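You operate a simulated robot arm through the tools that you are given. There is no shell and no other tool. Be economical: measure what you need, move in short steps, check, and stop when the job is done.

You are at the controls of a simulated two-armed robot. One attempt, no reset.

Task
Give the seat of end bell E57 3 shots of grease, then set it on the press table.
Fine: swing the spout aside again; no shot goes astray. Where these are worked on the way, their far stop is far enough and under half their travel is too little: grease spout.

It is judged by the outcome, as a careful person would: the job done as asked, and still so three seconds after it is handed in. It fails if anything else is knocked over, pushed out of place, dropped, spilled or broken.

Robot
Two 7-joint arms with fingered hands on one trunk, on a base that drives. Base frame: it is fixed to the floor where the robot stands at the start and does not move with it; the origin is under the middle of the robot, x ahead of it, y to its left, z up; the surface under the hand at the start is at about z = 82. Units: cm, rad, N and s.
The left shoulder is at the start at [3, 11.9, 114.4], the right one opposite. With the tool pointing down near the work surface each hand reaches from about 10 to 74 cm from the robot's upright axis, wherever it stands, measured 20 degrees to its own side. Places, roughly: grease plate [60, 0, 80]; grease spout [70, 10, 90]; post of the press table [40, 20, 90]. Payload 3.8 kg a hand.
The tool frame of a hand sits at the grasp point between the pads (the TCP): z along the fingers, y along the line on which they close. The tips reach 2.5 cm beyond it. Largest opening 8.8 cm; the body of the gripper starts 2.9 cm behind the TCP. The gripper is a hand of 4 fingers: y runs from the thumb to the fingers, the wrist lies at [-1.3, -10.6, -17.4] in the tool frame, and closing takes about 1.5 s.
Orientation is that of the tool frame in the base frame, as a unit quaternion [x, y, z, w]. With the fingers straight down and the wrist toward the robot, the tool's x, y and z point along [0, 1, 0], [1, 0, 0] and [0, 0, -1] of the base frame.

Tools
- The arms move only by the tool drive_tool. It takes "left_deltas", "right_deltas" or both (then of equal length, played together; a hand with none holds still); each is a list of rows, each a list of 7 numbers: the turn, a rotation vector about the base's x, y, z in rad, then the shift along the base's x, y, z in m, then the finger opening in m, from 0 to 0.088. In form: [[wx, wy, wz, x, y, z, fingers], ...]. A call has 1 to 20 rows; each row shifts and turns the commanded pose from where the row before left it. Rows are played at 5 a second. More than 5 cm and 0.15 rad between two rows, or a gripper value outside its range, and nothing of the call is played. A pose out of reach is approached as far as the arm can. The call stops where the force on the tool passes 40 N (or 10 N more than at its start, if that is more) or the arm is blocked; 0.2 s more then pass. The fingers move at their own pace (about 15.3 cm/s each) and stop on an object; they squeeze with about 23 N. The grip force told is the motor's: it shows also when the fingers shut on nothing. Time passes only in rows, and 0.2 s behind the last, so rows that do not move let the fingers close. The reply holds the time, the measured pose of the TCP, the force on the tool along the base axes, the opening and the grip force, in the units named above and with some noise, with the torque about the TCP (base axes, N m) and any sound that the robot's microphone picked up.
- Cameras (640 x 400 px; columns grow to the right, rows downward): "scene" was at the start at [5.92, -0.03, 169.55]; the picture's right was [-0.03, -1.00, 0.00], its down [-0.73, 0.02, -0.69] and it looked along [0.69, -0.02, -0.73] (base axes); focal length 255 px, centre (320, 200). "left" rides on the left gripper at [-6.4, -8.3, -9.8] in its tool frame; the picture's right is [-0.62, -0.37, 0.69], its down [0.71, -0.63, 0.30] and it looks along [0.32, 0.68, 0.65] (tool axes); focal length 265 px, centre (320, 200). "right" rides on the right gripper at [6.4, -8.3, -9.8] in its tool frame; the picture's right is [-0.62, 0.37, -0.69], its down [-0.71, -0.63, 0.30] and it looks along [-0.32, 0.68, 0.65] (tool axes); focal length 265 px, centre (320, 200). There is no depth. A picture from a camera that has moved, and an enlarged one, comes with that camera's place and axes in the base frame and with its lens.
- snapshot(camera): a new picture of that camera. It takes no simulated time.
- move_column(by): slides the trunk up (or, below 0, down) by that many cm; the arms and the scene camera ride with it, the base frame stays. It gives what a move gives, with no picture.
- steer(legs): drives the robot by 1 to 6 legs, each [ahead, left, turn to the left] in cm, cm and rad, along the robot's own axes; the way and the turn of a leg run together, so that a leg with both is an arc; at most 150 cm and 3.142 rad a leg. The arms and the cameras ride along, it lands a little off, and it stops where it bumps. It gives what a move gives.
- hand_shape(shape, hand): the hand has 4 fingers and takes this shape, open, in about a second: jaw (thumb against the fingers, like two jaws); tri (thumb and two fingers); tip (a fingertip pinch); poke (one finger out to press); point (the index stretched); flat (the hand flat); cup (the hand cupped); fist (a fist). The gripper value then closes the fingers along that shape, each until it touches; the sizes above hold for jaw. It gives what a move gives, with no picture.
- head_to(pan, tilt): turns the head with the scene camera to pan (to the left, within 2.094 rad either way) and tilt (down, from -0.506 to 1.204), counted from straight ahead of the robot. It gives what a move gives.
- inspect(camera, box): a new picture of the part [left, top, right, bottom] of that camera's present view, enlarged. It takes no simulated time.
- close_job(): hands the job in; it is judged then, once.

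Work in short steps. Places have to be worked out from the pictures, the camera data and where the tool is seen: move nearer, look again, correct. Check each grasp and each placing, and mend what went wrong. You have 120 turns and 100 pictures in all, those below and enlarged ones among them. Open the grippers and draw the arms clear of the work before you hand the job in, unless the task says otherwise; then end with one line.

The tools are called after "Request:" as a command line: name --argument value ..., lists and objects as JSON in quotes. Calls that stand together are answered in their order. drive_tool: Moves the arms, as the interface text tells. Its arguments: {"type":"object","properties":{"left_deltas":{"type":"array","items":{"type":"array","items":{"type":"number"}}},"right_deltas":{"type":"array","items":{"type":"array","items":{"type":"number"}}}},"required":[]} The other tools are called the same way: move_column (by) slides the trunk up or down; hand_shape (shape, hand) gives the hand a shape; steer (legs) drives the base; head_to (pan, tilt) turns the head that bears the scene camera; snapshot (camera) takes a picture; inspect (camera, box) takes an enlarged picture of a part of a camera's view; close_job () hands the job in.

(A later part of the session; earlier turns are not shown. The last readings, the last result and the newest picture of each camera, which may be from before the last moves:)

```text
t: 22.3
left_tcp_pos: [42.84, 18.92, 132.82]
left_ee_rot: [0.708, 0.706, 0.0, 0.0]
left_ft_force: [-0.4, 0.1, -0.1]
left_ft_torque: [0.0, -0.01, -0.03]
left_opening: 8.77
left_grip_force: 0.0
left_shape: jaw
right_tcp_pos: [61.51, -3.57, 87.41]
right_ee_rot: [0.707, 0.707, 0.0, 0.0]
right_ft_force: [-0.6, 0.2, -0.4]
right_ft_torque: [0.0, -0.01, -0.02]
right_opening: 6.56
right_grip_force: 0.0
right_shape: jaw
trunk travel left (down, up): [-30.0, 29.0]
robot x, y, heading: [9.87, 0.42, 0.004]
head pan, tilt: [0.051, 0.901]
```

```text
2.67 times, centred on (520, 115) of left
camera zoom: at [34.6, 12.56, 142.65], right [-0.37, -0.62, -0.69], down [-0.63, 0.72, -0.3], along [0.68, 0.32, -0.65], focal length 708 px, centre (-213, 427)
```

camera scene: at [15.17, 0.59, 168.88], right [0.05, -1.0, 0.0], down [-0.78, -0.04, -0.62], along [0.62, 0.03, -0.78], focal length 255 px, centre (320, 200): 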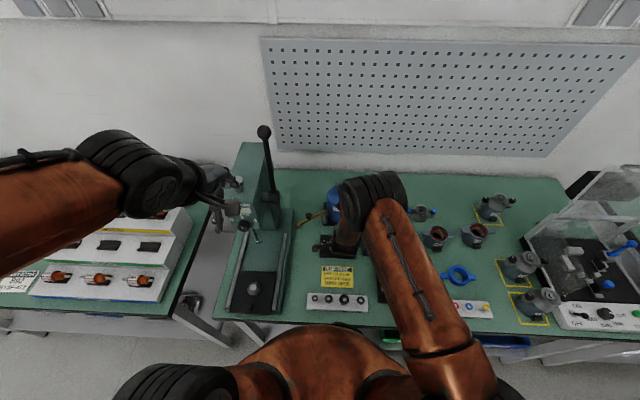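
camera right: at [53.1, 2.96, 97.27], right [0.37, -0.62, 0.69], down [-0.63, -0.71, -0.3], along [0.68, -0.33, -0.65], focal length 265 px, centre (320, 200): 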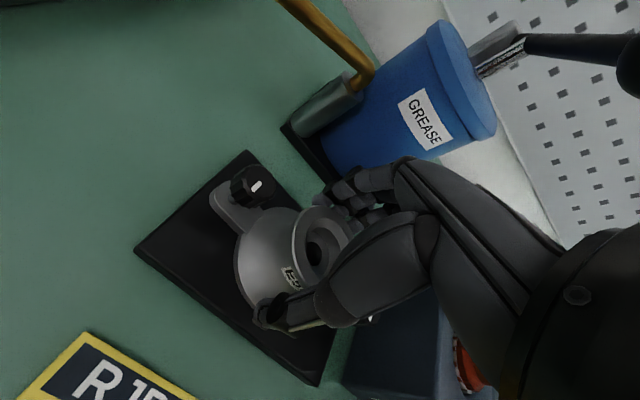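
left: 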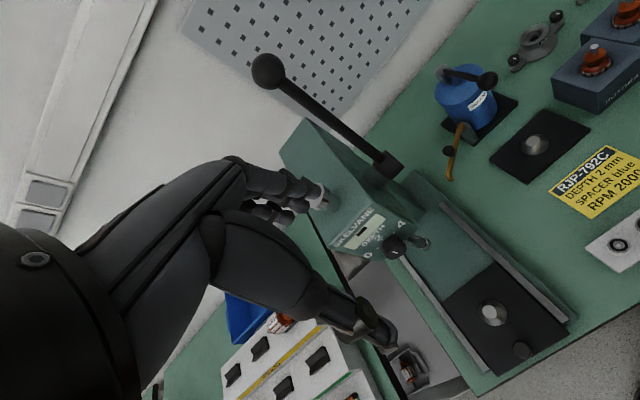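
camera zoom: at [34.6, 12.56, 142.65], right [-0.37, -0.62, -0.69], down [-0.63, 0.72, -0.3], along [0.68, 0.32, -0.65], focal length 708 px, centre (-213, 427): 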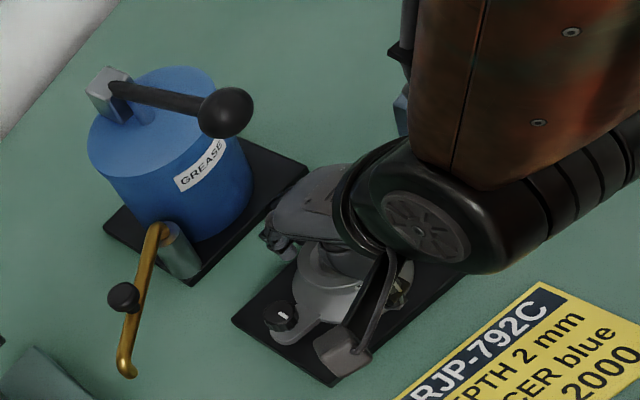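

The call was refused for a too-long step; I redo the retreat with shorter rows.

Request:
drive_tool --right_deltas '[[0, 0, 0, 0, 0, 0.01, 0.066], [0, 0, 0, 0, 0, 0.015, 0.066], [0, 0, 0, 0, 0, 0.015, 0.066], [0, 0, 0, -0.03, 0, 0.0, 0.066], [0, 0, 0, -0.04, 0, 0.01, 0.066], [0, 0, 0, -0.03, 0, 0.03, 0.066], [0, 0, 0, -0.02, 0, 0.04, 0.066], [0, 0, 0, 0, -0.03, 0.03, 0.066], [0, 0, 0, 0, -0.04, 0.02, 0.066], [0, 0, 0, 0, -0.045, 0.02, 0.066], [0, 0, 0, 0, -0.045, 0.0, 0.066], [0, 0, 0, 0, -0.045, 0.0, 0.066]]'

Request:
inspect --camera "scene" --box '[290, 180, 386, 240]'

Request:
inspect --camera "left" --box '[400, 40, 640, 190]'

```text
t: 24.9
left_tcp_pos: [42.84, 18.74, 132.83]
left_ee_rot: [0.708, 0.706, 0.0, -0.001]
left_ft_force: [0.3, -0.5, 0.4]
left_ft_torque: [0.0, 0.04, -0.02]
left_opening: 8.71
left_grip_force: 0.1
left_shape: jaw
right_tcp_pos: [49.57, -24.19, 106.5]
right_ee_rot: [0.706, 0.708, 0.0, 0.0]
right_ft_force: [-0.3, 0.5, 0.0]
right_ft_torque: [0.01, -0.01, -0.01]
right_opening: 6.56
right_grip_force: 0.2
right_shape: jaw
trunk travel left (down, up): [-30.0, 29.0]
robot x, y, heading: [9.73, 0.1, -0.003]
head pan, tilt: [0.051, 0.901]
```

```text
6.67 times, centred on (338, 210) of scene
camera zoom: at [15.1, 0.4, 168.89], right [0.05, -1.0, 0.0], down [-0.78, -0.04, -0.62], along [0.62, 0.03, -0.78], focal length 1700 px, centre (200, 133)
```

zoom: 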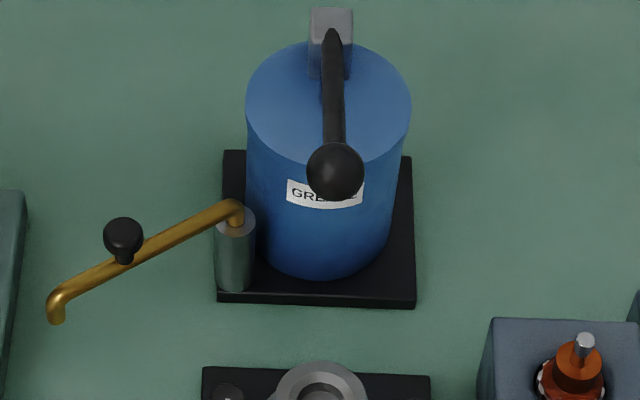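

```text
2.67 times, centred on (520, 115) of left
camera zoom: at [34.54, 12.41, 142.68], right [-0.37, -0.62, -0.69], down [-0.63, 0.72, -0.3], along [0.68, 0.32, -0.65], focal length 708 px, centre (-213, 427)
```

zoom: 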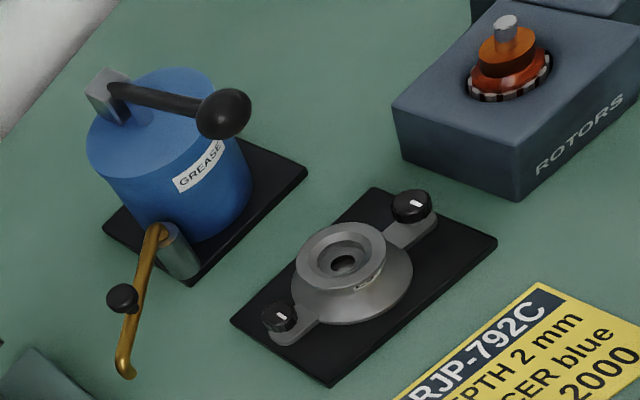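

Request:
inspect --camera "left" --box '[480, 100, 570, 165]'

Request:
inspect --camera "scene" --box '[310, 215, 374, 255]'

```text
6.15 times, centred on (525, 132) of left
camera zoom: at [34.54, 12.41, 142.68], right [-0.37, -0.62, -0.69], down [-0.63, 0.72, -0.3], along [0.68, 0.32, -0.65], focal length 1633 px, centre (-942, 615)
```

zoom: 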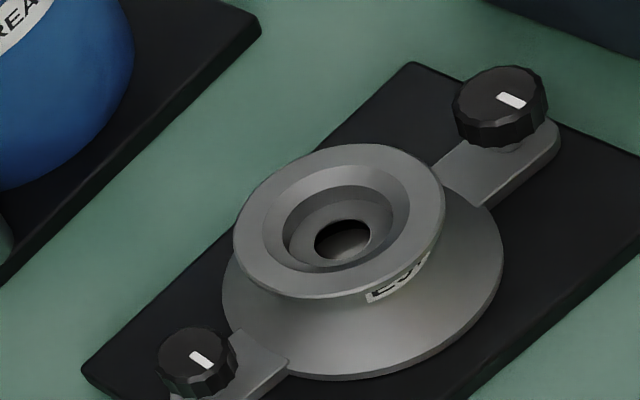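

```text
10.00 times, centred on (342, 235) of scene
camera zoom: at [15.1, 0.4, 168.89], right [0.05, -1.0, 0.0], down [-0.78, -0.04, -0.62], along [0.62, 0.03, -0.78], focal length 2550 px, centre (100, -150)
```

zoom: 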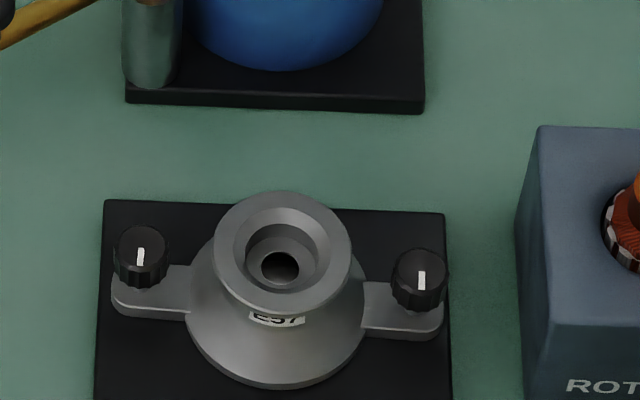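

The bell is well seated on the nub. Next, the spout: it must swing from about 120° to 211° about (70.5, 1.4). I close the right hand, pitch it forward so it stays low under the lever, and bring it up near the far side of the spout.

Request:
drive_tool --right_deltas '[[0, -0.15, 0, 0, 0, 0, 0.03], [0, -0.15, 0, 0, 0, 0, 0.0], [0, -0.15, 0, 0, 0, 0, 0.0], [0, -0.15, 0, 0, 0.04, 0, 0.0], [0, 0, 0, 0, 0.05, 0, 0.0], [0, 0, 0, 0, 0.05, 0, 0.0], [0, 0, 0, 0, 0.05, 0, 0.0], [0, 0, 0, 0, 0.05, 0, 0.0], [0, 0, 0, 0, 0.05, 0, 0], [0, 0, 0, 0.02, 0.045, 0, 0], [0, 0, 0, 0.04, 0.01, 0, 0], [0, 0, 0, 0.04, 0, 0, 0], [0, 0, 0, 0.03, 0, 0, 0]]'

Request:
snapshot --camera "scene"

Request:
inspect --camera "left" --box '[370, 0, 640, 190]'

Request:
snapshot --camera "right"

```text
t: 27.7
left_tcp_pos: [42.86, 18.91, 132.74]
left_ee_rot: [0.708, 0.706, -0.001, 0.0]
left_ft_force: [-0.7, 0.1, 0.4]
left_ft_torque: [-0.02, 0.01, -0.02]
left_opening: 8.75
left_grip_force: 0.1
left_shape: jaw
right_tcp_pos: [63.8, 10.31, 106.09]
right_ee_rot: [0.676, 0.675, 0.209, 0.209]
right_ft_force: [0.5, 0.9, 1.0]
right_ft_torque: [-0.01, -0.02, 0.01]
right_opening: 0.0
right_grip_force: 22.5
right_shape: jaw
right hand out of reach, approached as far as the arm can: row 3, 4
trunk travel left (down, up): [-30.0, 29.0]
robot x, y, heading: [9.62, -0.17, -0.001]
head pan, tilt: [0.051, 0.901]
```

```text
57 pictures are left
camera scene: at [15.23, 0.61, 168.88], right [0.05, -1.0, 0.0], down [-0.78, -0.04, -0.62], along [0.62, 0.03, -0.78], focal length 255 px, centre (320, 200)
```

scene: 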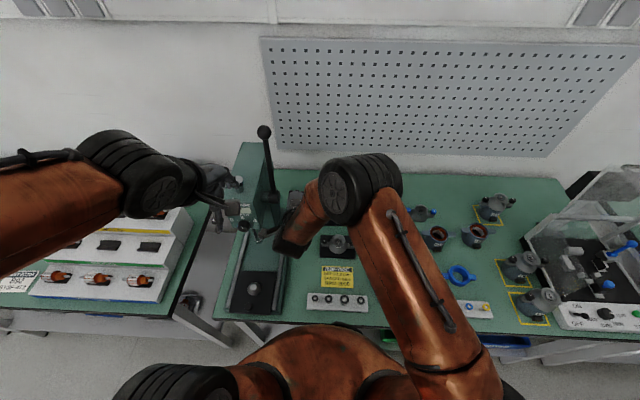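

```text
2.11 times, centred on (505, 95) of left
camera zoom: at [34.65, 12.58, 142.64], right [-0.37, -0.62, -0.69], down [-0.63, 0.72, -0.3], along [0.68, 0.32, -0.65], focal length 559 px, centre (-70, 421)
```

zoom: 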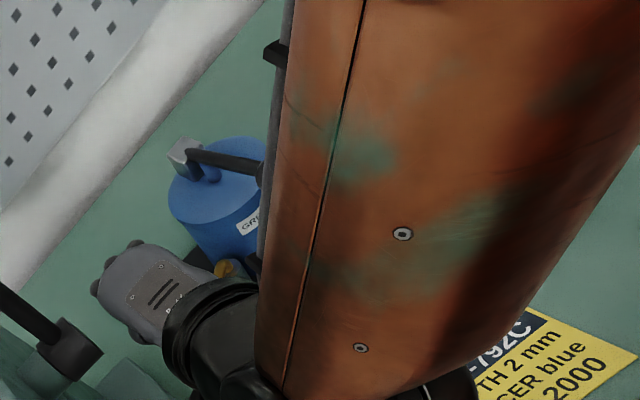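

```text
55 pictures are left
camera right: at [51.27, 16.82, 109.39], right [-0.09, -0.62, 0.78], down [-0.35, -0.71, -0.61], along [0.93, -0.33, -0.15], focal length 265 px, centre (320, 200)
```

right: 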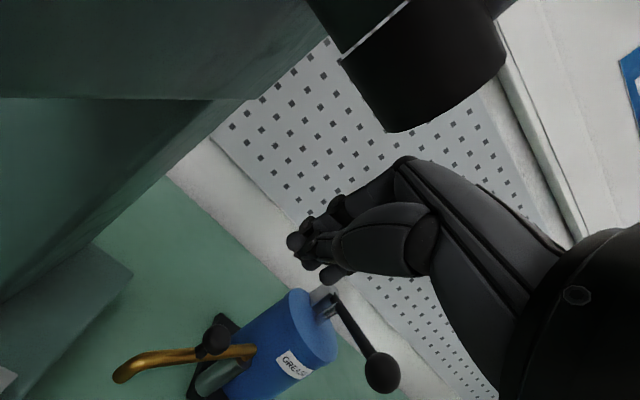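

The right hand's camera bracket is close to the press head. I move away from it (-y) and yaw the hand about +0.6 rad so that it comes from the right.

Request:
drive_tool --right_deltas '[[0, 0, 0, -0.02, -0.03, 0, 0], [0, 0, 0.15, -0.01, -0.02, 0, 0], [0, 0, 0.15, 0, 0, 0, 0], [0, 0, 0.15, 0, 0, 0, 0], [0, 0, 0.15, 0, 0, 0, 0], [0, 0, 0, 0, 0, 0, 0]]'

Request:
snapshot --camera "right"

Request:
snapshot --camera "scene"

```text
t: 29.1
left_tcp_pos: [42.85, 18.93, 132.75]
left_ee_rot: [0.708, 0.706, 0.0, 0.0]
left_ft_force: [0.2, -0.2, -0.5]
left_ft_torque: [-0.05, 0.01, 0.01]
left_opening: 8.8
left_grip_force: 0.0
left_shape: jaw
right_tcp_pos: [60.61, 5.15, 105.84]
right_ee_rot: [0.446, 0.845, 0.261, 0.136]
right_ft_force: [-0.6, -0.3, 0.1]
right_ft_torque: [0.0, 0.01, -0.01]
right_opening: 0.0
right_grip_force: 22.3
right_shape: jaw
trunk travel left (down, up): [-30.0, 29.0]
robot x, y, heading: [9.6, -0.13, 0.0]
head pan, tilt: [0.051, 0.901]
```

```text
54 pictures are left
camera right: at [46.61, 3.54, 109.28], right [0.28, -0.56, 0.78], down [0.11, -0.79, -0.61], along [0.95, 0.26, -0.15], focal length 265 px, centre (320, 200)
```

right: 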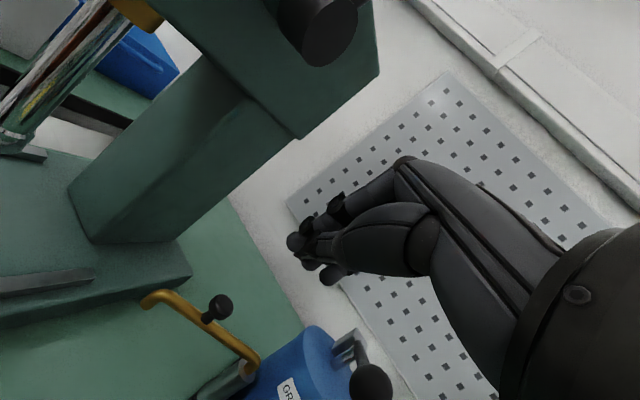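

```text
53 pictures are left
camera scene: at [15.15, 0.68, 168.89], right [0.05, -1.0, 0.0], down [-0.78, -0.04, -0.62], along [0.62, 0.03, -0.78], focal length 255 px, centre (320, 200)
```

scene: 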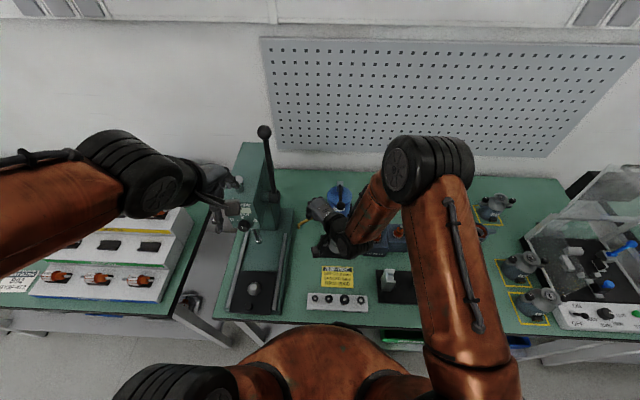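

Good clearances here. A single stretched finger would be a slimmer pusher, so I set the right hand to "point" and look at it.

Request:
hand_shape --shape "point" --hand "right"

Request:
snapshot --camera "right"

Request:
inspect --camera "left" --box '[370, 0, 640, 190]'

Request:
inspect --camera "scene" --box '[270, 160, 398, 240]'

```text
t: 30.0
left_tcp_pos: [42.97, 18.84, 132.87]
left_ee_rot: [0.708, 0.706, 0.0, 0.0]
left_ft_force: [0.1, -0.4, 0.3]
left_ft_torque: [0.01, -0.01, 0.02]
left_opening: 8.79
left_grip_force: 0.1
left_shape: jaw
right_tcp_pos: [60.63, 5.14, 105.86]
right_ee_rot: [0.446, 0.845, 0.262, 0.137]
right_ft_force: [0.1, -0.2, 0.0]
right_ft_torque: [-0.01, 0.03, 0.03]
right_opening: 0.0
right_grip_force: 0.1
right_shape: point
trunk travel left (down, up): [-30.0, 29.0]
robot x, y, heading: [9.52, -0.03, 0.001]
head pan, tilt: [0.051, 0.901]
```

```text
52 pictures are left
camera right: at [46.64, 3.51, 109.27], right [0.28, -0.56, 0.78], down [0.11, -0.79, -0.61], along [0.95, 0.26, -0.15], focal length 265 px, centre (320, 200)
```

right: 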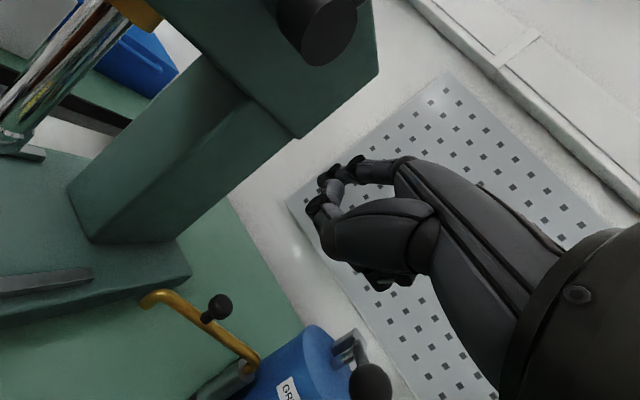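

```text
2.11 times, centred on (505, 95) of left
camera zoom: at [34.61, 12.57, 142.65], right [-0.37, -0.62, -0.69], down [-0.63, 0.72, -0.3], along [0.68, 0.32, -0.65], focal length 559 px, centre (-70, 421)
```

zoom: 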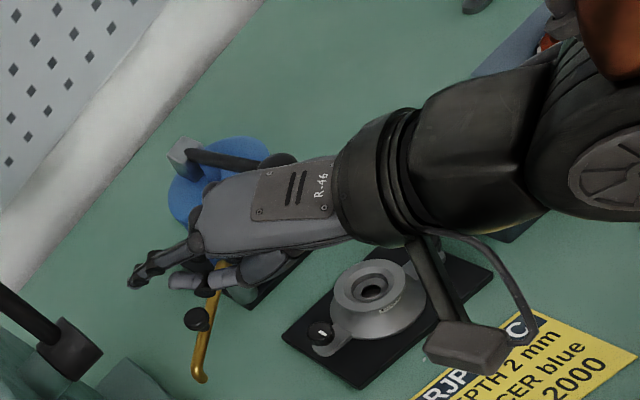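

```text
5.00 times, centred on (334, 200) of scene
camera zoom: at [15.19, 0.6, 168.88], right [0.05, -1.0, 0.0], down [-0.78, -0.04, -0.62], along [0.62, 0.03, -0.78], focal length 1275 px, centre (250, 200)
```

zoom: 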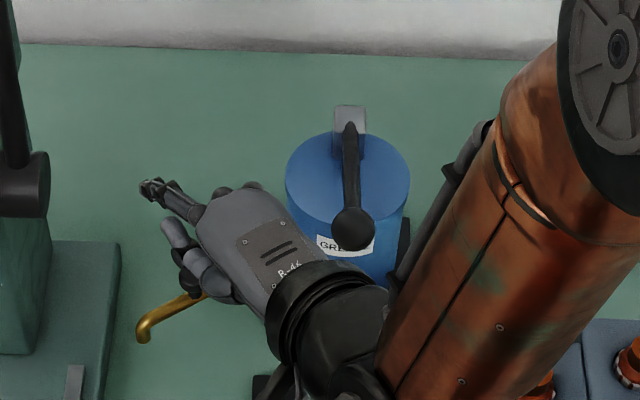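

The stretched index tip sits about 5.5 cm ahead of the TCP (tool y) and 1 cm beyond it. With the hand upright again and yaw ~0.3, the finger points steeply down ahead of the palm, so I set that orientation.

Request:
drive_tool --right_deltas '[[-0.085, 0.124, 0, 0, 0, 0, 0], [-0.085, 0.124, 0, 0, 0, 0, 0], [-0.085, 0.124, 0, 0, 0, 0, 0], [-0.085, 0.124, 0, 0, 0, 0, 0], [0, 0, -0.15, 0, 0, 0, 0], [0, 0, -0.15, 0, 0, 0, 0], [0, 0, 0, 0, 0, 0, 0]]'

Request:
inspect --camera "left" --box '[370, 0, 640, 190]'

Request:
inspect --camera "scene" --box '[270, 160, 398, 240]'

Request:
snapshot --camera "right"

```text
t: 31.6
left_tcp_pos: [43.04, 18.87, 132.8]
left_ee_rot: [0.707, 0.707, 0.0, 0.0]
left_ft_force: [0.6, -0.7, -0.5]
left_ft_torque: [-0.01, 0.01, 0.02]
left_opening: 8.78
left_grip_force: 0.1
left_shape: jaw
right_tcp_pos: [60.64, 4.95, 105.75]
right_ee_rot: [0.595, 0.804, -0.001, 0.0]
right_ft_force: [-0.1, -0.2, 0.3]
right_ft_torque: [0.04, 0.0, -0.01]
right_opening: 0.01
right_grip_force: 0.0
right_shape: point
trunk travel left (down, up): [-30.0, 29.0]
robot x, y, heading: [9.62, -0.3, -0.004]
head pan, tilt: [0.051, 0.901]
```

```text
2.11 times, centred on (505, 95) of left
camera zoom: at [34.65, 12.5, 142.65], right [-0.37, -0.62, -0.69], down [-0.63, 0.72, -0.3], along [0.68, 0.32, -0.65], focal length 559 px, centre (-70, 421)
```

zoom: 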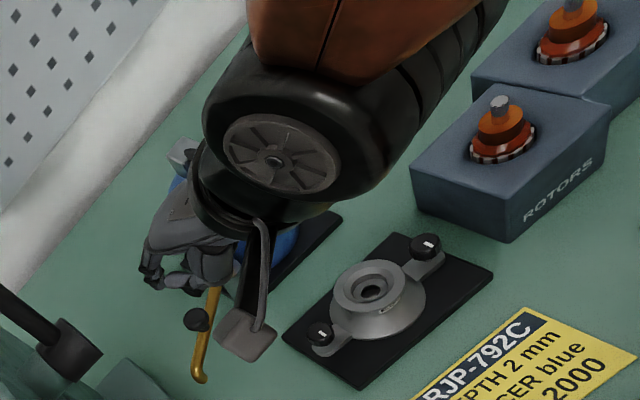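

```text
5.00 times, centred on (334, 200) of scene
camera zoom: at [15.23, 0.51, 168.88], right [0.05, -1.0, 0.0], down [-0.78, -0.04, -0.62], along [0.62, 0.03, -0.78], focal length 1275 px, centre (250, 200)
```

zoom: 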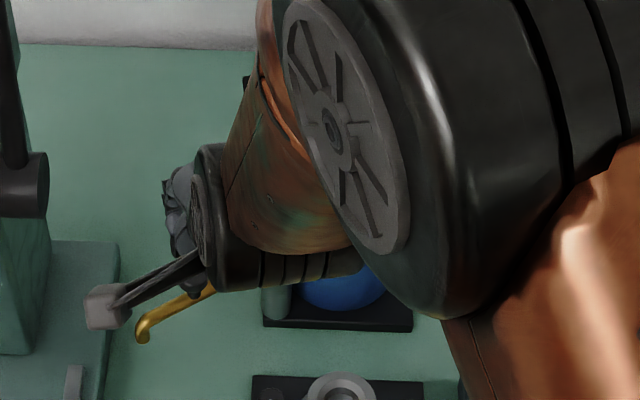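

```text
47 pictures are left
camera right: at [50.7, 8.84, 115.6], right [0.53, -0.48, 0.69], down [-0.39, -0.87, -0.3], along [0.75, -0.11, -0.66], focal length 265 px, centre (320, 200)
```

right: 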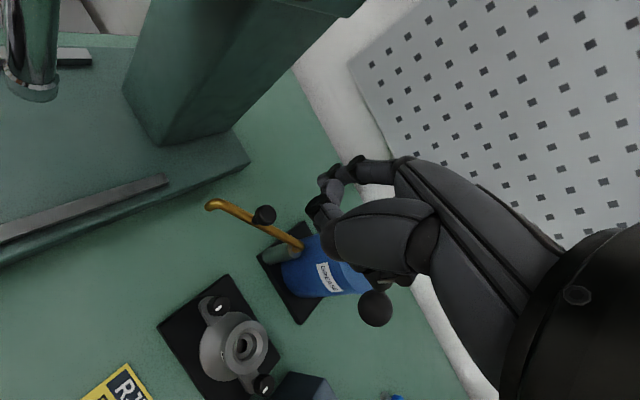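

Request:
inspect --camera "right" --box '[280, 130, 440, 310]'

Request:
inspect --camera "left" --box '[410, 80, 510, 180]'

```text
2.22 times, centred on (360, 220) of right
camera zoom: at [50.7, 8.84, 115.6], right [0.53, -0.48, 0.69], down [-0.39, -0.87, -0.3], along [0.75, -0.11, -0.66], focal length 590 px, centre (231, 156)
```

zoom: 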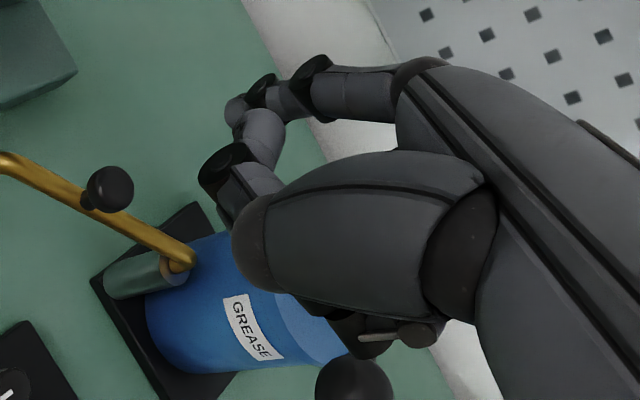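

```text
4.00 times, centred on (460, 130) of left
camera zoom: at [34.65, 12.5, 142.65], right [-0.37, -0.62, -0.69], down [-0.63, 0.72, -0.3], along [0.68, 0.32, -0.65], focal length 1062 px, centre (-240, 480)
```

zoom: 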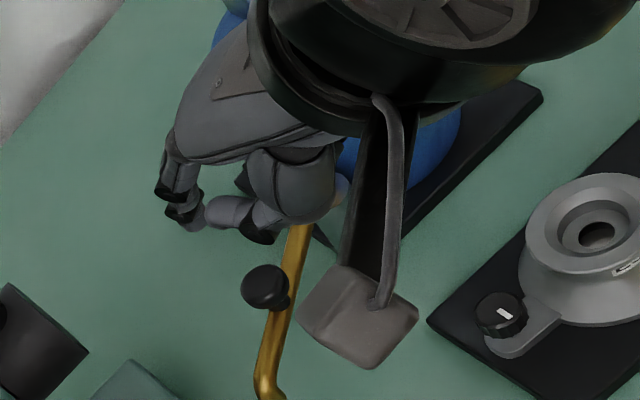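

The index is bent since I've been commanding opening 0; I open it fully and look again.

Request:
drive_tool --right_deltas '[[0, 0, 0, 0, 0, 0, 0.088], [0, 0, 0, 0, 0, 0, 0.088], [0, 0, 0, 0, 0, 0, 0.088], [0, 0, 0, 0, 0, 0, 0.088], [0, 0, 0, 0, 0, 0, 0.088]]'

Request:
inspect --camera "right" --box '[280, 130, 440, 310]'

Request:
inspect --camera "left" --box '[410, 80, 510, 180]'

```text
t: 32.8
left_tcp_pos: [42.84, 18.81, 132.69]
left_ee_rot: [0.707, 0.707, 0.0, -0.001]
left_ft_force: [0.2, 0.1, 0.3]
left_ft_torque: [0.01, -0.02, 0.02]
left_opening: 8.75
left_grip_force: 0.0
left_shape: jaw
right_tcp_pos: [60.61, 5.07, 105.86]
right_ee_rot: [0.595, 0.804, 0.0, -0.001]
right_ft_force: [0.2, -0.6, 0.0]
right_ft_torque: [0.0, -0.01, 0.03]
right_opening: 0.0
right_grip_force: 0.0
right_shape: point
trunk travel left (down, up): [-30.0, 29.0]
robot x, y, heading: [9.78, 0.06, -0.002]
head pan, tilt: [0.051, 0.901]
```

```text
2.22 times, centred on (360, 220) of right
camera zoom: at [50.66, 8.89, 115.61], right [0.54, -0.48, 0.69], down [-0.39, -0.87, -0.3], along [0.75, -0.11, -0.65], focal length 590 px, centre (231, 156)
```

zoom: 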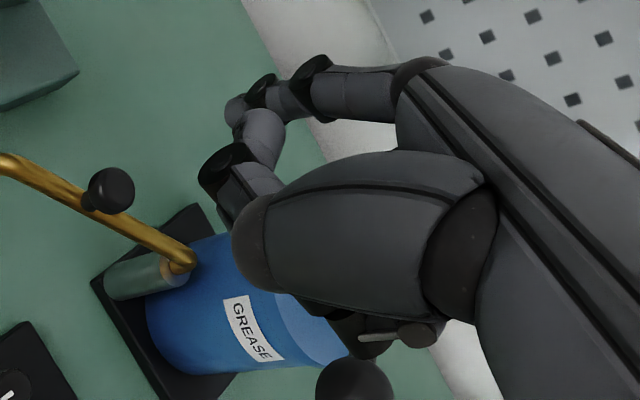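

```text
4.00 times, centred on (460, 130) of left
camera zoom: at [34.61, 12.58, 142.65], right [-0.37, -0.62, -0.69], down [-0.63, 0.72, -0.3], along [0.68, 0.32, -0.65], focal length 1062 px, centre (-240, 480)
```

zoom: 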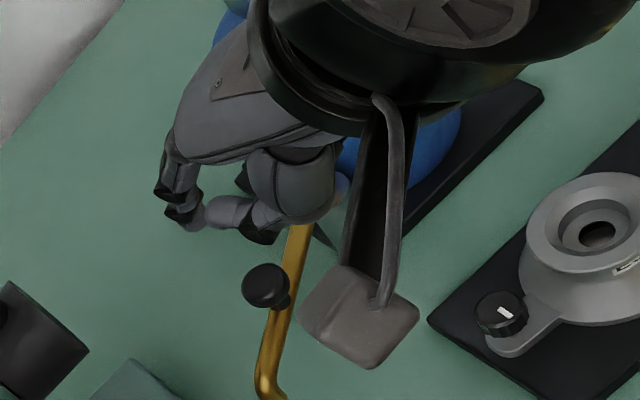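

The stretched index and thumb form a compact blunt pusher about 1.6 to 5 cm ahead of the TCP and 1.5 cm to its left. I go over and behind the spout knob first at height, then descend.

Request:
drive_tool --right_deltas '[[0, 0, 0, 0.035, 0.008, 0, 0.088], [0, 0, 0, 0.036, 0.01, 0, 0.088], [0, 0, 0, 0, 0, -0.03, 0.088], [0, 0, 0, 0, 0, -0.03, 0.088]]'

Request:
snapshot --camera "right"

Request:
inspect --camera "left" --box '[400, 80, 500, 180]'

```text
t: 33.8
left_tcp_pos: [42.89, 18.9, 132.81]
left_ee_rot: [0.707, 0.707, 0.0, 0.0]
left_ft_force: [0.2, 0.3, -0.1]
left_ft_torque: [0.0, 0.01, -0.01]
left_opening: 8.74
left_grip_force: 0.0
left_shape: jaw
right_tcp_pos: [67.64, 7.04, 99.69]
right_ee_rot: [0.594, 0.804, -0.001, 0.0]
right_ft_force: [-0.1, -0.2, 0.5]
right_ft_torque: [0.0, 0.0, 0.01]
right_opening: 0.0
right_grip_force: 0.0
right_shape: point
trunk travel left (down, up): [-30.0, 29.0]
robot x, y, heading: [10.07, 0.0, -0.002]
head pan, tilt: [0.051, 0.901]
```

```text
42 pictures are left
camera right: at [57.78, 10.9, 109.57], right [0.54, -0.48, 0.69], down [-0.39, -0.87, -0.3], along [0.75, -0.11, -0.65], focal length 265 px, centre (320, 200)
```

right: 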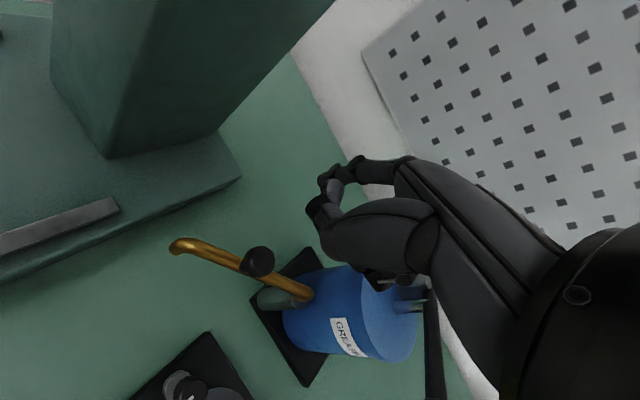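

```text
4.00 times, centred on (450, 130) of left
camera zoom: at [34.7, 12.59, 142.63], right [-0.37, -0.62, -0.69], down [-0.63, 0.72, -0.3], along [0.68, 0.32, -0.65], focal length 1062 px, centre (-200, 480)
```

zoom: 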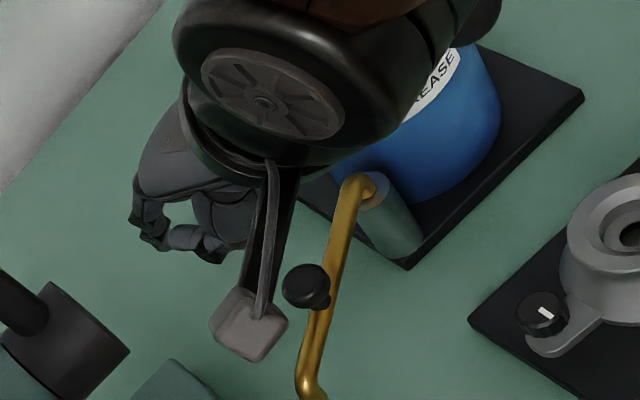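

Knob measured again at about (66.3, 7.4, 95.5); the thumb joint is 2.9 cm beyond it. I descend to z 95.5.

Request:
drive_tool --right_deltas '[[0, 0, 0, 0, 0, -0.02, 0.088], [0, 0, 0, 0, 0, -0.021, 0.088], [0, 0, 0, 0, 0, 0, 0.088]]'

Request:
snapshot --camera "right"

```text
t: 34.6
left_tcp_pos: [42.86, 19.0, 132.77]
left_ee_rot: [0.708, 0.706, 0.0, -0.001]
left_ft_force: [0.7, -1.0, 0.3]
left_ft_torque: [0.02, -0.02, 0.02]
left_opening: 8.78
left_grip_force: 0.0
left_shape: jaw
right_tcp_pos: [67.53, 7.1, 95.79]
right_ee_rot: [0.594, 0.804, 0.0, -0.001]
right_ft_force: [1.0, 0.0, 0.5]
right_ft_torque: [0.03, -0.01, -0.03]
right_opening: 0.0
right_grip_force: 0.1
right_shape: point
trunk travel left (down, up): [-30.0, 29.0]
robot x, y, heading: [9.62, 0.23, -0.007]
head pan, tilt: [0.051, 0.901]
```

```text
40 pictures are left
camera right: at [57.67, 10.9, 105.61], right [0.53, -0.48, 0.69], down [-0.39, -0.87, -0.3], along [0.75, -0.11, -0.65], focal length 265 px, centre (320, 200)
```

right: 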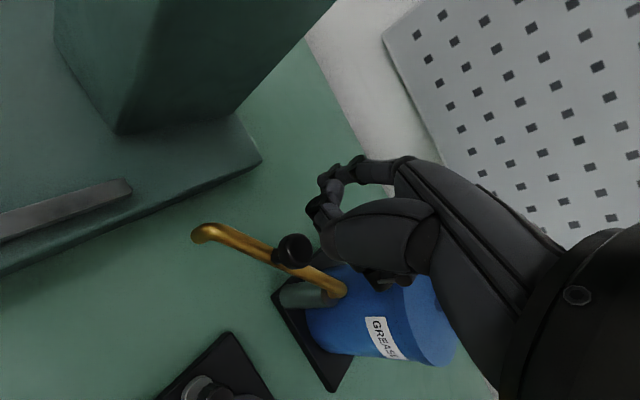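

Alignment good. I start the sweep with the first three waypoints along the arc and check.

Request:
drive_tool --right_deltas '[[0, 0, 0, -0.0096, -0.006, 0, 0.088], [0, 0, 0, -0.0076, -0.006, 0, 0.088], [0, 0, 0, -0.0076, -0.006, 0, 0.088], [0, 0, 0, -0.0094, -0.0075, 0, 0.088], [0, 0, 0, -0.0094, -0.0075, 0, 0.088], [0, 0, 0, 0, 0, 0, 0.088]]'

Request:
snapshot --camera "right"

```text
t: 36.0
left_tcp_pos: [42.88, 18.77, 132.87]
left_ee_rot: [0.708, 0.707, 0.0, 0.0]
left_ft_force: [0.2, 0.2, 0.2]
left_ft_torque: [-0.02, -0.02, 0.01]
left_opening: 8.76
left_grip_force: 0.0
left_shape: jaw
right_tcp_pos: [63.22, 3.47, 95.5]
right_ee_rot: [0.594, 0.804, -0.001, -0.001]
right_ft_force: [1.2, 0.2, 1.3]
right_ft_torque: [0.04, -0.06, 0.0]
right_opening: 0.01
right_grip_force: 0.0
right_shape: point
trunk travel left (down, up): [-30.0, 29.0]
robot x, y, heading: [9.54, -0.26, -0.002]
head pan, tilt: [0.051, 0.901]
```

```text
39 pictures are left
camera right: at [53.36, 7.29, 105.44], right [0.54, -0.48, 0.69], down [-0.39, -0.87, -0.3], along [0.75, -0.11, -0.65], focal length 265 px, centre (320, 200)
```

right: 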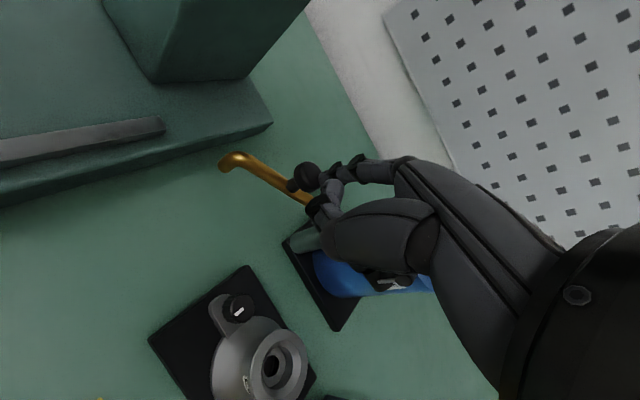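

The spout did not move: the pusher passed just over the knob. Triangulating from the close views gives knob ≈ (67.7, 7.1, 93), pivot ≈ (71, 2.2), arm axis z ≈ 91. I go up and back behind the arm, at radius ~8, and lower further this time.

Request:
drive_tool --right_deltas '[[0, 0, 0, 0, 0, 0.03, 0.088], [0, 0, 0, 0.02, 0.024, 0.01, 0.088], [0, 0, 0, 0.018, 0.024, 0, 0.088], [0, 0, 0, 0, 0, -0.03, 0.088], [0, 0, 0, 0, 0, -0.02, 0.088]]'

Request:
snapshot --camera "right"

```text
t: 37.2
left_tcp_pos: [42.97, 18.99, 132.87]
left_ee_rot: [0.708, 0.707, 0.0, 0.0]
left_ft_force: [0.7, 0.0, 0.5]
left_ft_torque: [-0.02, 0.0, 0.03]
left_opening: 8.77
left_grip_force: 0.1
left_shape: jaw
right_tcp_pos: [67.23, 8.44, 94.61]
right_ee_rot: [0.594, 0.804, 0.0, 0.0]
right_ft_force: [-0.9, -0.3, 0.1]
right_ft_torque: [0.02, -0.01, 0.01]
right_opening: 0.0
right_grip_force: 0.0
right_shape: point
trunk travel left (down, up): [-30.0, 29.0]
robot x, y, heading: [10.05, -0.1, -0.001]
head pan, tilt: [0.051, 0.901]
```

```text
38 pictures are left
camera right: at [57.32, 12.24, 104.44], right [0.54, -0.48, 0.69], down [-0.39, -0.87, -0.3], along [0.75, -0.11, -0.66], focal length 265 px, centre (320, 200)
```

right: 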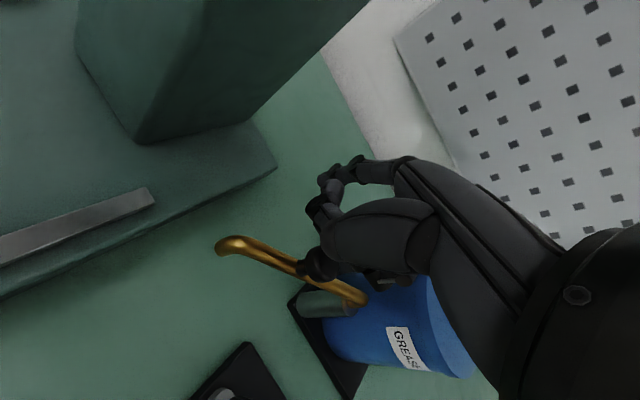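

The knob is just under the thumb; I shift 1.3 cm further left before lowering to z≈92.6.

Request:
drive_tool --right_deltas '[[0, 0, 0, 0.005, 0.013, 0, 0.088], [0, 0, 0, 0, 0, -0.01, 0.088], [0, 0, 0, 0, 0, -0.01, 0.088], [0, 0, 0, 0, 0, 0, 0.088]]'

Request:
snapshot --camera "right"

```text
t: 38.2
left_tcp_pos: [42.91, 18.87, 132.8]
left_ee_rot: [0.708, 0.707, 0.0, 0.0]
left_ft_force: [0.2, -0.2, 0.7]
left_ft_torque: [0.0, 0.01, -0.04]
left_opening: 8.78
left_grip_force: 0.1
left_shape: jaw
right_tcp_pos: [67.6, 9.66, 92.5]
right_ee_rot: [0.594, 0.804, 0.0, -0.001]
right_ft_force: [0.1, 0.2, 0.3]
right_ft_torque: [0.02, 0.01, 0.01]
right_opening: 0.01
right_grip_force: 0.1
right_shape: point
trunk travel left (down, up): [-30.0, 29.0]
robot x, y, heading: [9.82, -0.21, -0.002]
head pan, tilt: [0.051, 0.901]
```

```text
37 pictures are left
camera right: at [57.7, 13.5, 102.4], right [0.53, -0.48, 0.69], down [-0.39, -0.87, -0.3], along [0.75, -0.11, -0.65], focal length 265 px, centre (320, 200)
```

right: 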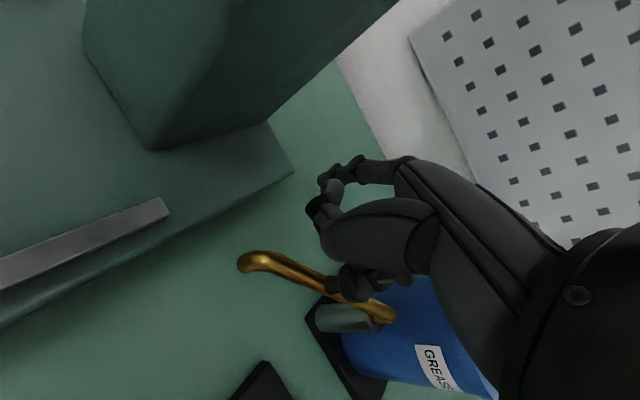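

No contact, with the pusher behind the arm. Now I sweep the first part again.

Request:
drive_tool --right_deltas '[[0, 0, 0, -0.009, -0.012, 0, 0.088], [0, 0, 0, -0.008, -0.011, 0, 0.088], [0, 0, 0, -0.009, -0.007, 0, 0.088], [0, 0, 0, -0.008, -0.006, 0, 0.088], [0, 0, 0, -0.007, -0.008, 0, 0.088], [0, 0, 0, -0.006, -0.009, 0, 0.088], [0, 0, 0, 0, 0, 0, 0.088]]'

Request:
snapshot --camera "right"

```text
t: 39.8
left_tcp_pos: [42.92, 18.87, 132.75]
left_ee_rot: [0.708, 0.706, 0.0, 0.001]
left_ft_force: [0.4, 0.4, 0.1]
left_ft_torque: [0.0, 0.02, -0.01]
left_opening: 8.78
left_grip_force: 0.1
left_shape: jaw
right_tcp_pos: [62.65, 4.45, 92.61]
right_ee_rot: [0.594, 0.805, -0.001, 0.0]
right_ft_force: [-0.7, 0.0, 0.4]
right_ft_torque: [-0.03, 0.0, -0.02]
right_opening: 0.0
right_grip_force: 0.1
right_shape: point
trunk travel left (down, up): [-30.0, 29.0]
robot x, y, heading: [9.96, 0.02, -0.004]
head pan, tilt: [0.051, 0.901]
```

```text
36 pictures are left
camera right: at [52.87, 8.27, 102.47], right [0.54, -0.48, 0.69], down [-0.39, -0.87, -0.3], along [0.75, -0.11, -0.66], focal length 265 px, centre (320, 200)
```

right: 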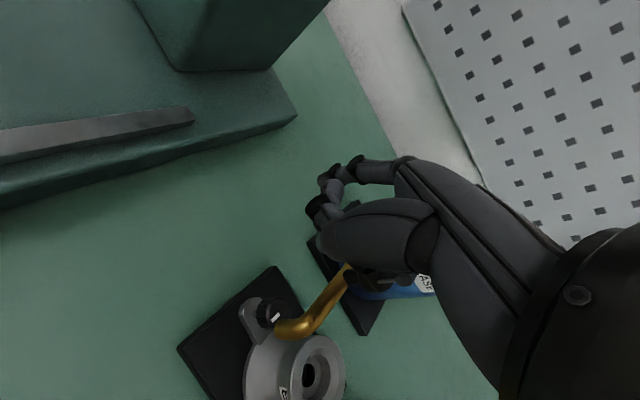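

The spout is swinging, with its tip now near (59.4, 1.9). I keep pushing in -y.

Request:
drive_tool --right_deltas '[[0, 0, 0, -0.004, -0.008, 0, 0.088], [0, 0, 0, -0.004, -0.008, 0, 0.088], [0, 0, 0, -0.002, -0.008, 0, 0.088], [0, 0, 0, 0, 0, 0, 0.088]]'

Request:
snapshot --camera "right"

```text
t: 40.8
left_tcp_pos: [42.91, 18.92, 132.82]
left_ee_rot: [0.707, 0.707, -0.001, 0.0]
left_ft_force: [-0.8, -0.6, 0.4]
left_ft_torque: [-0.01, 0.01, -0.01]
left_opening: 8.76
left_grip_force: 0.1
left_shape: jaw
right_tcp_pos: [61.99, 1.94, 92.6]
right_ee_rot: [0.594, 0.805, -0.001, 0.0]
right_ft_force: [0.8, -0.1, -0.2]
right_ft_torque: [-0.03, 0.02, -0.03]
right_opening: 0.0
right_grip_force: 0.2
right_shape: point
trunk travel left (down, up): [-30.0, 29.0]
robot x, y, heading: [9.84, -0.51, -0.003]
head pan, tilt: [0.051, 0.901]
```

```text
35 pictures are left
camera right: at [52.0, 5.81, 102.45], right [0.53, -0.48, 0.69], down [-0.39, -0.87, -0.3], along [0.75, -0.11, -0.65], focal length 265 px, centre (320, 200)
```

right: 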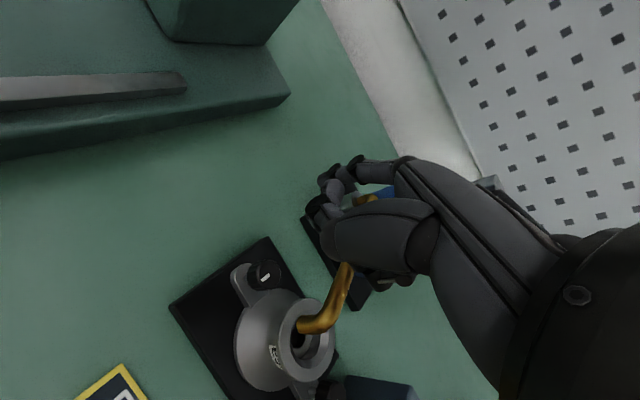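

The tip is over the collar's left edge and needs about 1.5–2 cm more. I continue in small steps, easing back from the lever ball.

Request:
drive_tool --right_deltas '[[0, 0, 0, -0.005, -0.006, 0, 0.088], [0, 0, 0, -0.005, -0.006, 0, 0.088], [0, 0, 0, -0.003, -0.006, 0, 0.088], [0, 0, 0, 0, 0, 0, 0.088]]'

Request:
snapshot --camera "right"

Request:
inspect --camera "left" --box '[400, 40, 560, 180]'

```text
t: 41.8
left_tcp_pos: [42.9, 19.06, 132.76]
left_ee_rot: [0.708, 0.707, 0.0, 0.0]
left_ft_force: [-0.6, -0.1, -0.2]
left_ft_torque: [0.01, -0.03, 0.02]
left_opening: 8.75
left_grip_force: 0.0
left_shape: jaw
right_tcp_pos: [60.6, 0.36, 92.67]
right_ee_rot: [0.594, 0.804, -0.001, 0.0]
right_ft_force: [0.0, -0.9, -0.3]
right_ft_torque: [-0.01, -0.01, -0.05]
right_opening: 0.0
right_grip_force: 0.0
right_shape: point
trunk travel left (down, up): [-30.0, 29.0]
robot x, y, heading: [9.42, 0.01, -0.001]
head pan, tilt: [0.051, 0.901]
```

```text
34 pictures are left
camera right: at [50.69, 4.06, 102.46], right [0.54, -0.48, 0.69], down [-0.39, -0.87, -0.3], along [0.75, -0.11, -0.65], focal length 265 px, centre (320, 200)
```

right: 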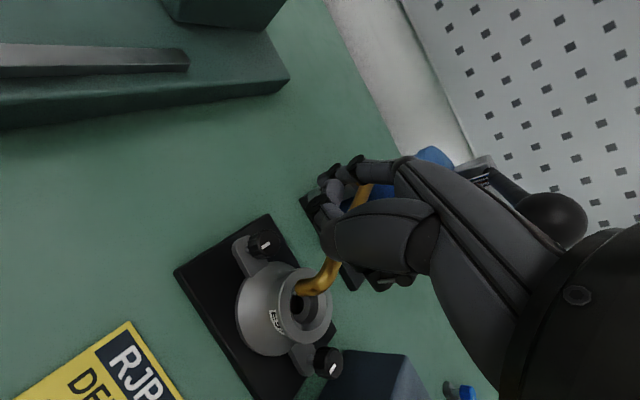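

```text
2.86 times, centred on (480, 110) of left
camera zoom: at [34.62, 12.58, 142.65], right [-0.37, -0.62, -0.69], down [-0.63, 0.72, -0.3], along [0.68, 0.32, -0.65], focal length 758 px, centre (-137, 457)
```

zoom: 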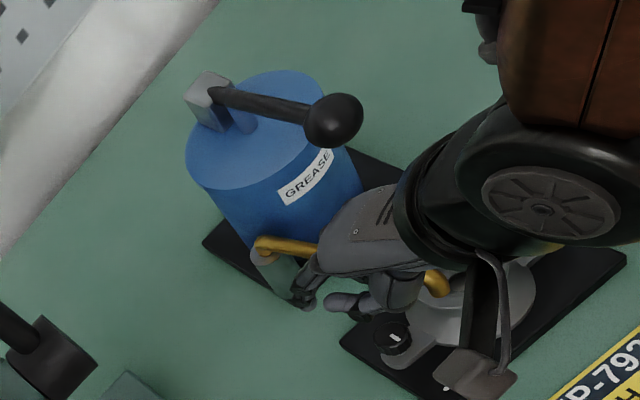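

The hand clears the lever ball well. The tip is at (60.6, -2.2), so I push mainly -y now.

Request:
drive_tool --right_deltas '[[0, 0, 0, 0.001, -0.008, 0, 0.088], [0, 0, 0, 0.001, -0.008, 0, 0.088], [0, 0, 0, 0.002, -0.008, 0, 0.088], [0, 0, 0, 0, 0, 0, 0.088]]'

Request:
snapshot --camera "right"

```text
t: 42.8
left_tcp_pos: [42.77, 18.91, 132.74]
left_ee_rot: [0.708, 0.706, -0.001, 0.0]
left_ft_force: [0.0, -0.2, 0.2]
left_ft_torque: [-0.02, -0.04, 0.03]
left_opening: 8.76
left_grip_force: 0.0
left_shape: jaw
right_tcp_pos: [60.91, -2.2, 92.77]
right_ee_rot: [0.594, 0.804, -0.002, 0.0]
right_ft_force: [-0.1, -0.4, 0.2]
right_ft_torque: [-0.01, 0.0, 0.03]
right_opening: 0.01
right_grip_force: 0.0
right_shape: point
trunk travel left (down, up): [-30.0, 29.0]
robot x, y, heading: [9.88, 0.08, -0.005]
head pan, tilt: [0.051, 0.901]
```

```text
32 pictures are left
camera right: at [51.1, 1.56, 102.55], right [0.54, -0.48, 0.69], down [-0.39, -0.87, -0.3], along [0.75, -0.11, -0.65], focal length 265 px, centre (320, 200)
```

right: 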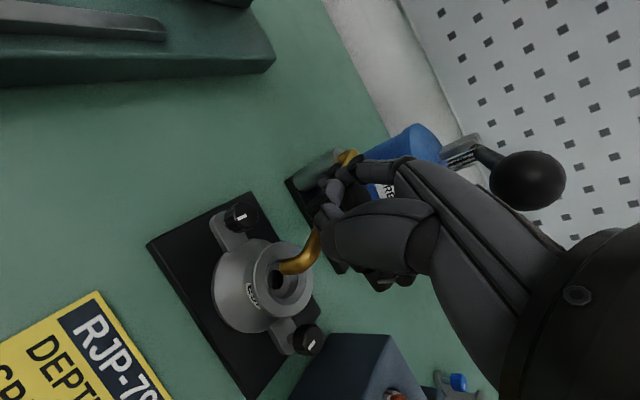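

Tip now near the seat's centre. I continue until it meets its stop, in small steps.

Request:
drive_tool --right_deltas '[[0, 0, 0, 0.001, -0.006, 0, 0.088], [0, 0, 0, 0.001, -0.006, 0, 0.088], [0, 0, 0, 0, 0, 0, 0.088]]'

Request:
inspect --camera "right" --box '[200, 150, 400, 350]'

```text
t: 43.6
left_tcp_pos: [42.71, 18.97, 132.77]
left_ee_rot: [0.707, 0.707, -0.001, 0.001]
left_ft_force: [0.9, -0.1, 0.5]
left_ft_torque: [-0.01, 0.02, 0.01]
left_opening: 8.78
left_grip_force: 0.1
left_shape: jaw
right_tcp_pos: [61.16, -3.46, 92.67]
right_ee_rot: [0.593, 0.805, -0.001, -0.001]
right_ft_force: [-0.3, 8.4, 0.6]
right_ft_torque: [-0.06, 0.01, 0.32]
right_opening: 0.0
right_grip_force: 0.0
right_shape: point
trunk travel left (down, up): [-30.0, 29.0]
robot x, y, heading: [9.95, -0.14, 0.001]
head pan, tilt: [0.051, 0.901]
```

```text
2.00 times, centred on (300, 250) of right
camera zoom: at [51.18, 0.46, 102.46], right [0.54, -0.48, 0.69], down [-0.39, -0.87, -0.3], along [0.75, -0.11, -0.65], focal length 531 px, centre (360, 100)
```

zoom: 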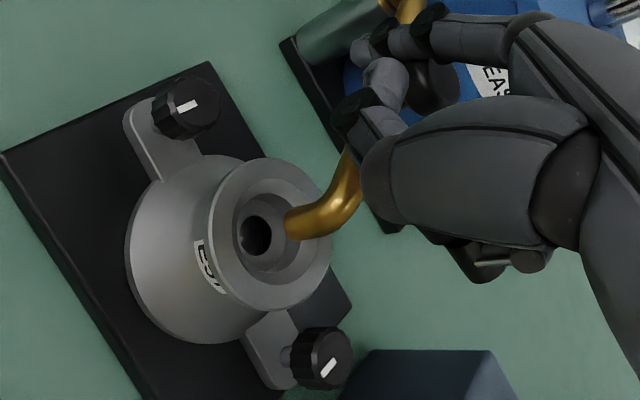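

The hand feels 8 N: spout at its far stop, with the tip directly above the seat centre. I ease the finger off to the left, draw straight back under the lever, then rise.

Request:
drive_tool --right_deltas '[[0, 0, 0, -0.002, 0.006, 0, 0.088], [0, 0, 0, -0.019, -0.004, 0, 0.088], [0, 0, 0, -0.025, -0.006, 0.002, 0.088], [0, 0, 0, -0.03, -0.005, 0.01, 0.088], [0, 0, 0, -0.02, 0, 0.03, 0.088], [0, 0, 0, -0.01, 0, 0.04, 0.088], [0, 0, 0, 0, 0, 0.04, 0.088], [0, 0, 0, 0, 0, 0.04, 0.088]]'

Request:
snapshot --camera "right"

Request:
inspect --camera "left" --box '[400, 40, 560, 180]'

```text
t: 45.4
left_tcp_pos: [42.75, 18.87, 132.85]
left_ee_rot: [0.708, 0.706, 0.001, 0.001]
left_ft_force: [-0.3, 0.5, -0.5]
left_ft_torque: [0.01, -0.04, 0.02]
left_opening: 8.79
left_grip_force: 0.1
left_shape: jaw
right_tcp_pos: [50.69, -4.25, 109.06]
right_ee_rot: [0.594, 0.804, -0.002, 0.0]
right_ft_force: [0.8, -0.2, 0.1]
right_ft_torque: [0.02, 0.01, 0.0]
right_opening: 0.0
right_grip_force: 0.0
right_shape: point
trunk travel left (down, up): [-30.0, 29.0]
robot x, y, heading: [9.87, -0.2, -0.003]
head pan, tilt: [0.051, 0.901]
```

```text
30 pictures are left
camera right: at [40.68, -0.44, 118.86], right [0.54, -0.48, 0.69], down [-0.39, -0.87, -0.3], along [0.75, -0.11, -0.65], focal length 265 px, centre (320, 200)
```

right: 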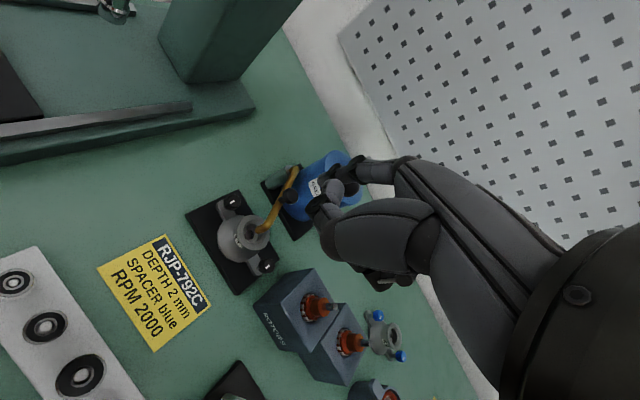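

```text
2.86 times, centred on (480, 110) of left
camera zoom: at [34.47, 12.55, 142.68], right [-0.37, -0.62, -0.69], down [-0.63, 0.72, -0.31], along [0.69, 0.32, -0.65], focal length 758 px, centre (-137, 457)
```

zoom: 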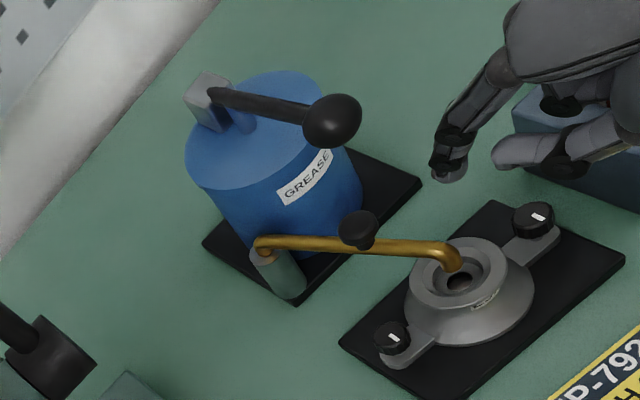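

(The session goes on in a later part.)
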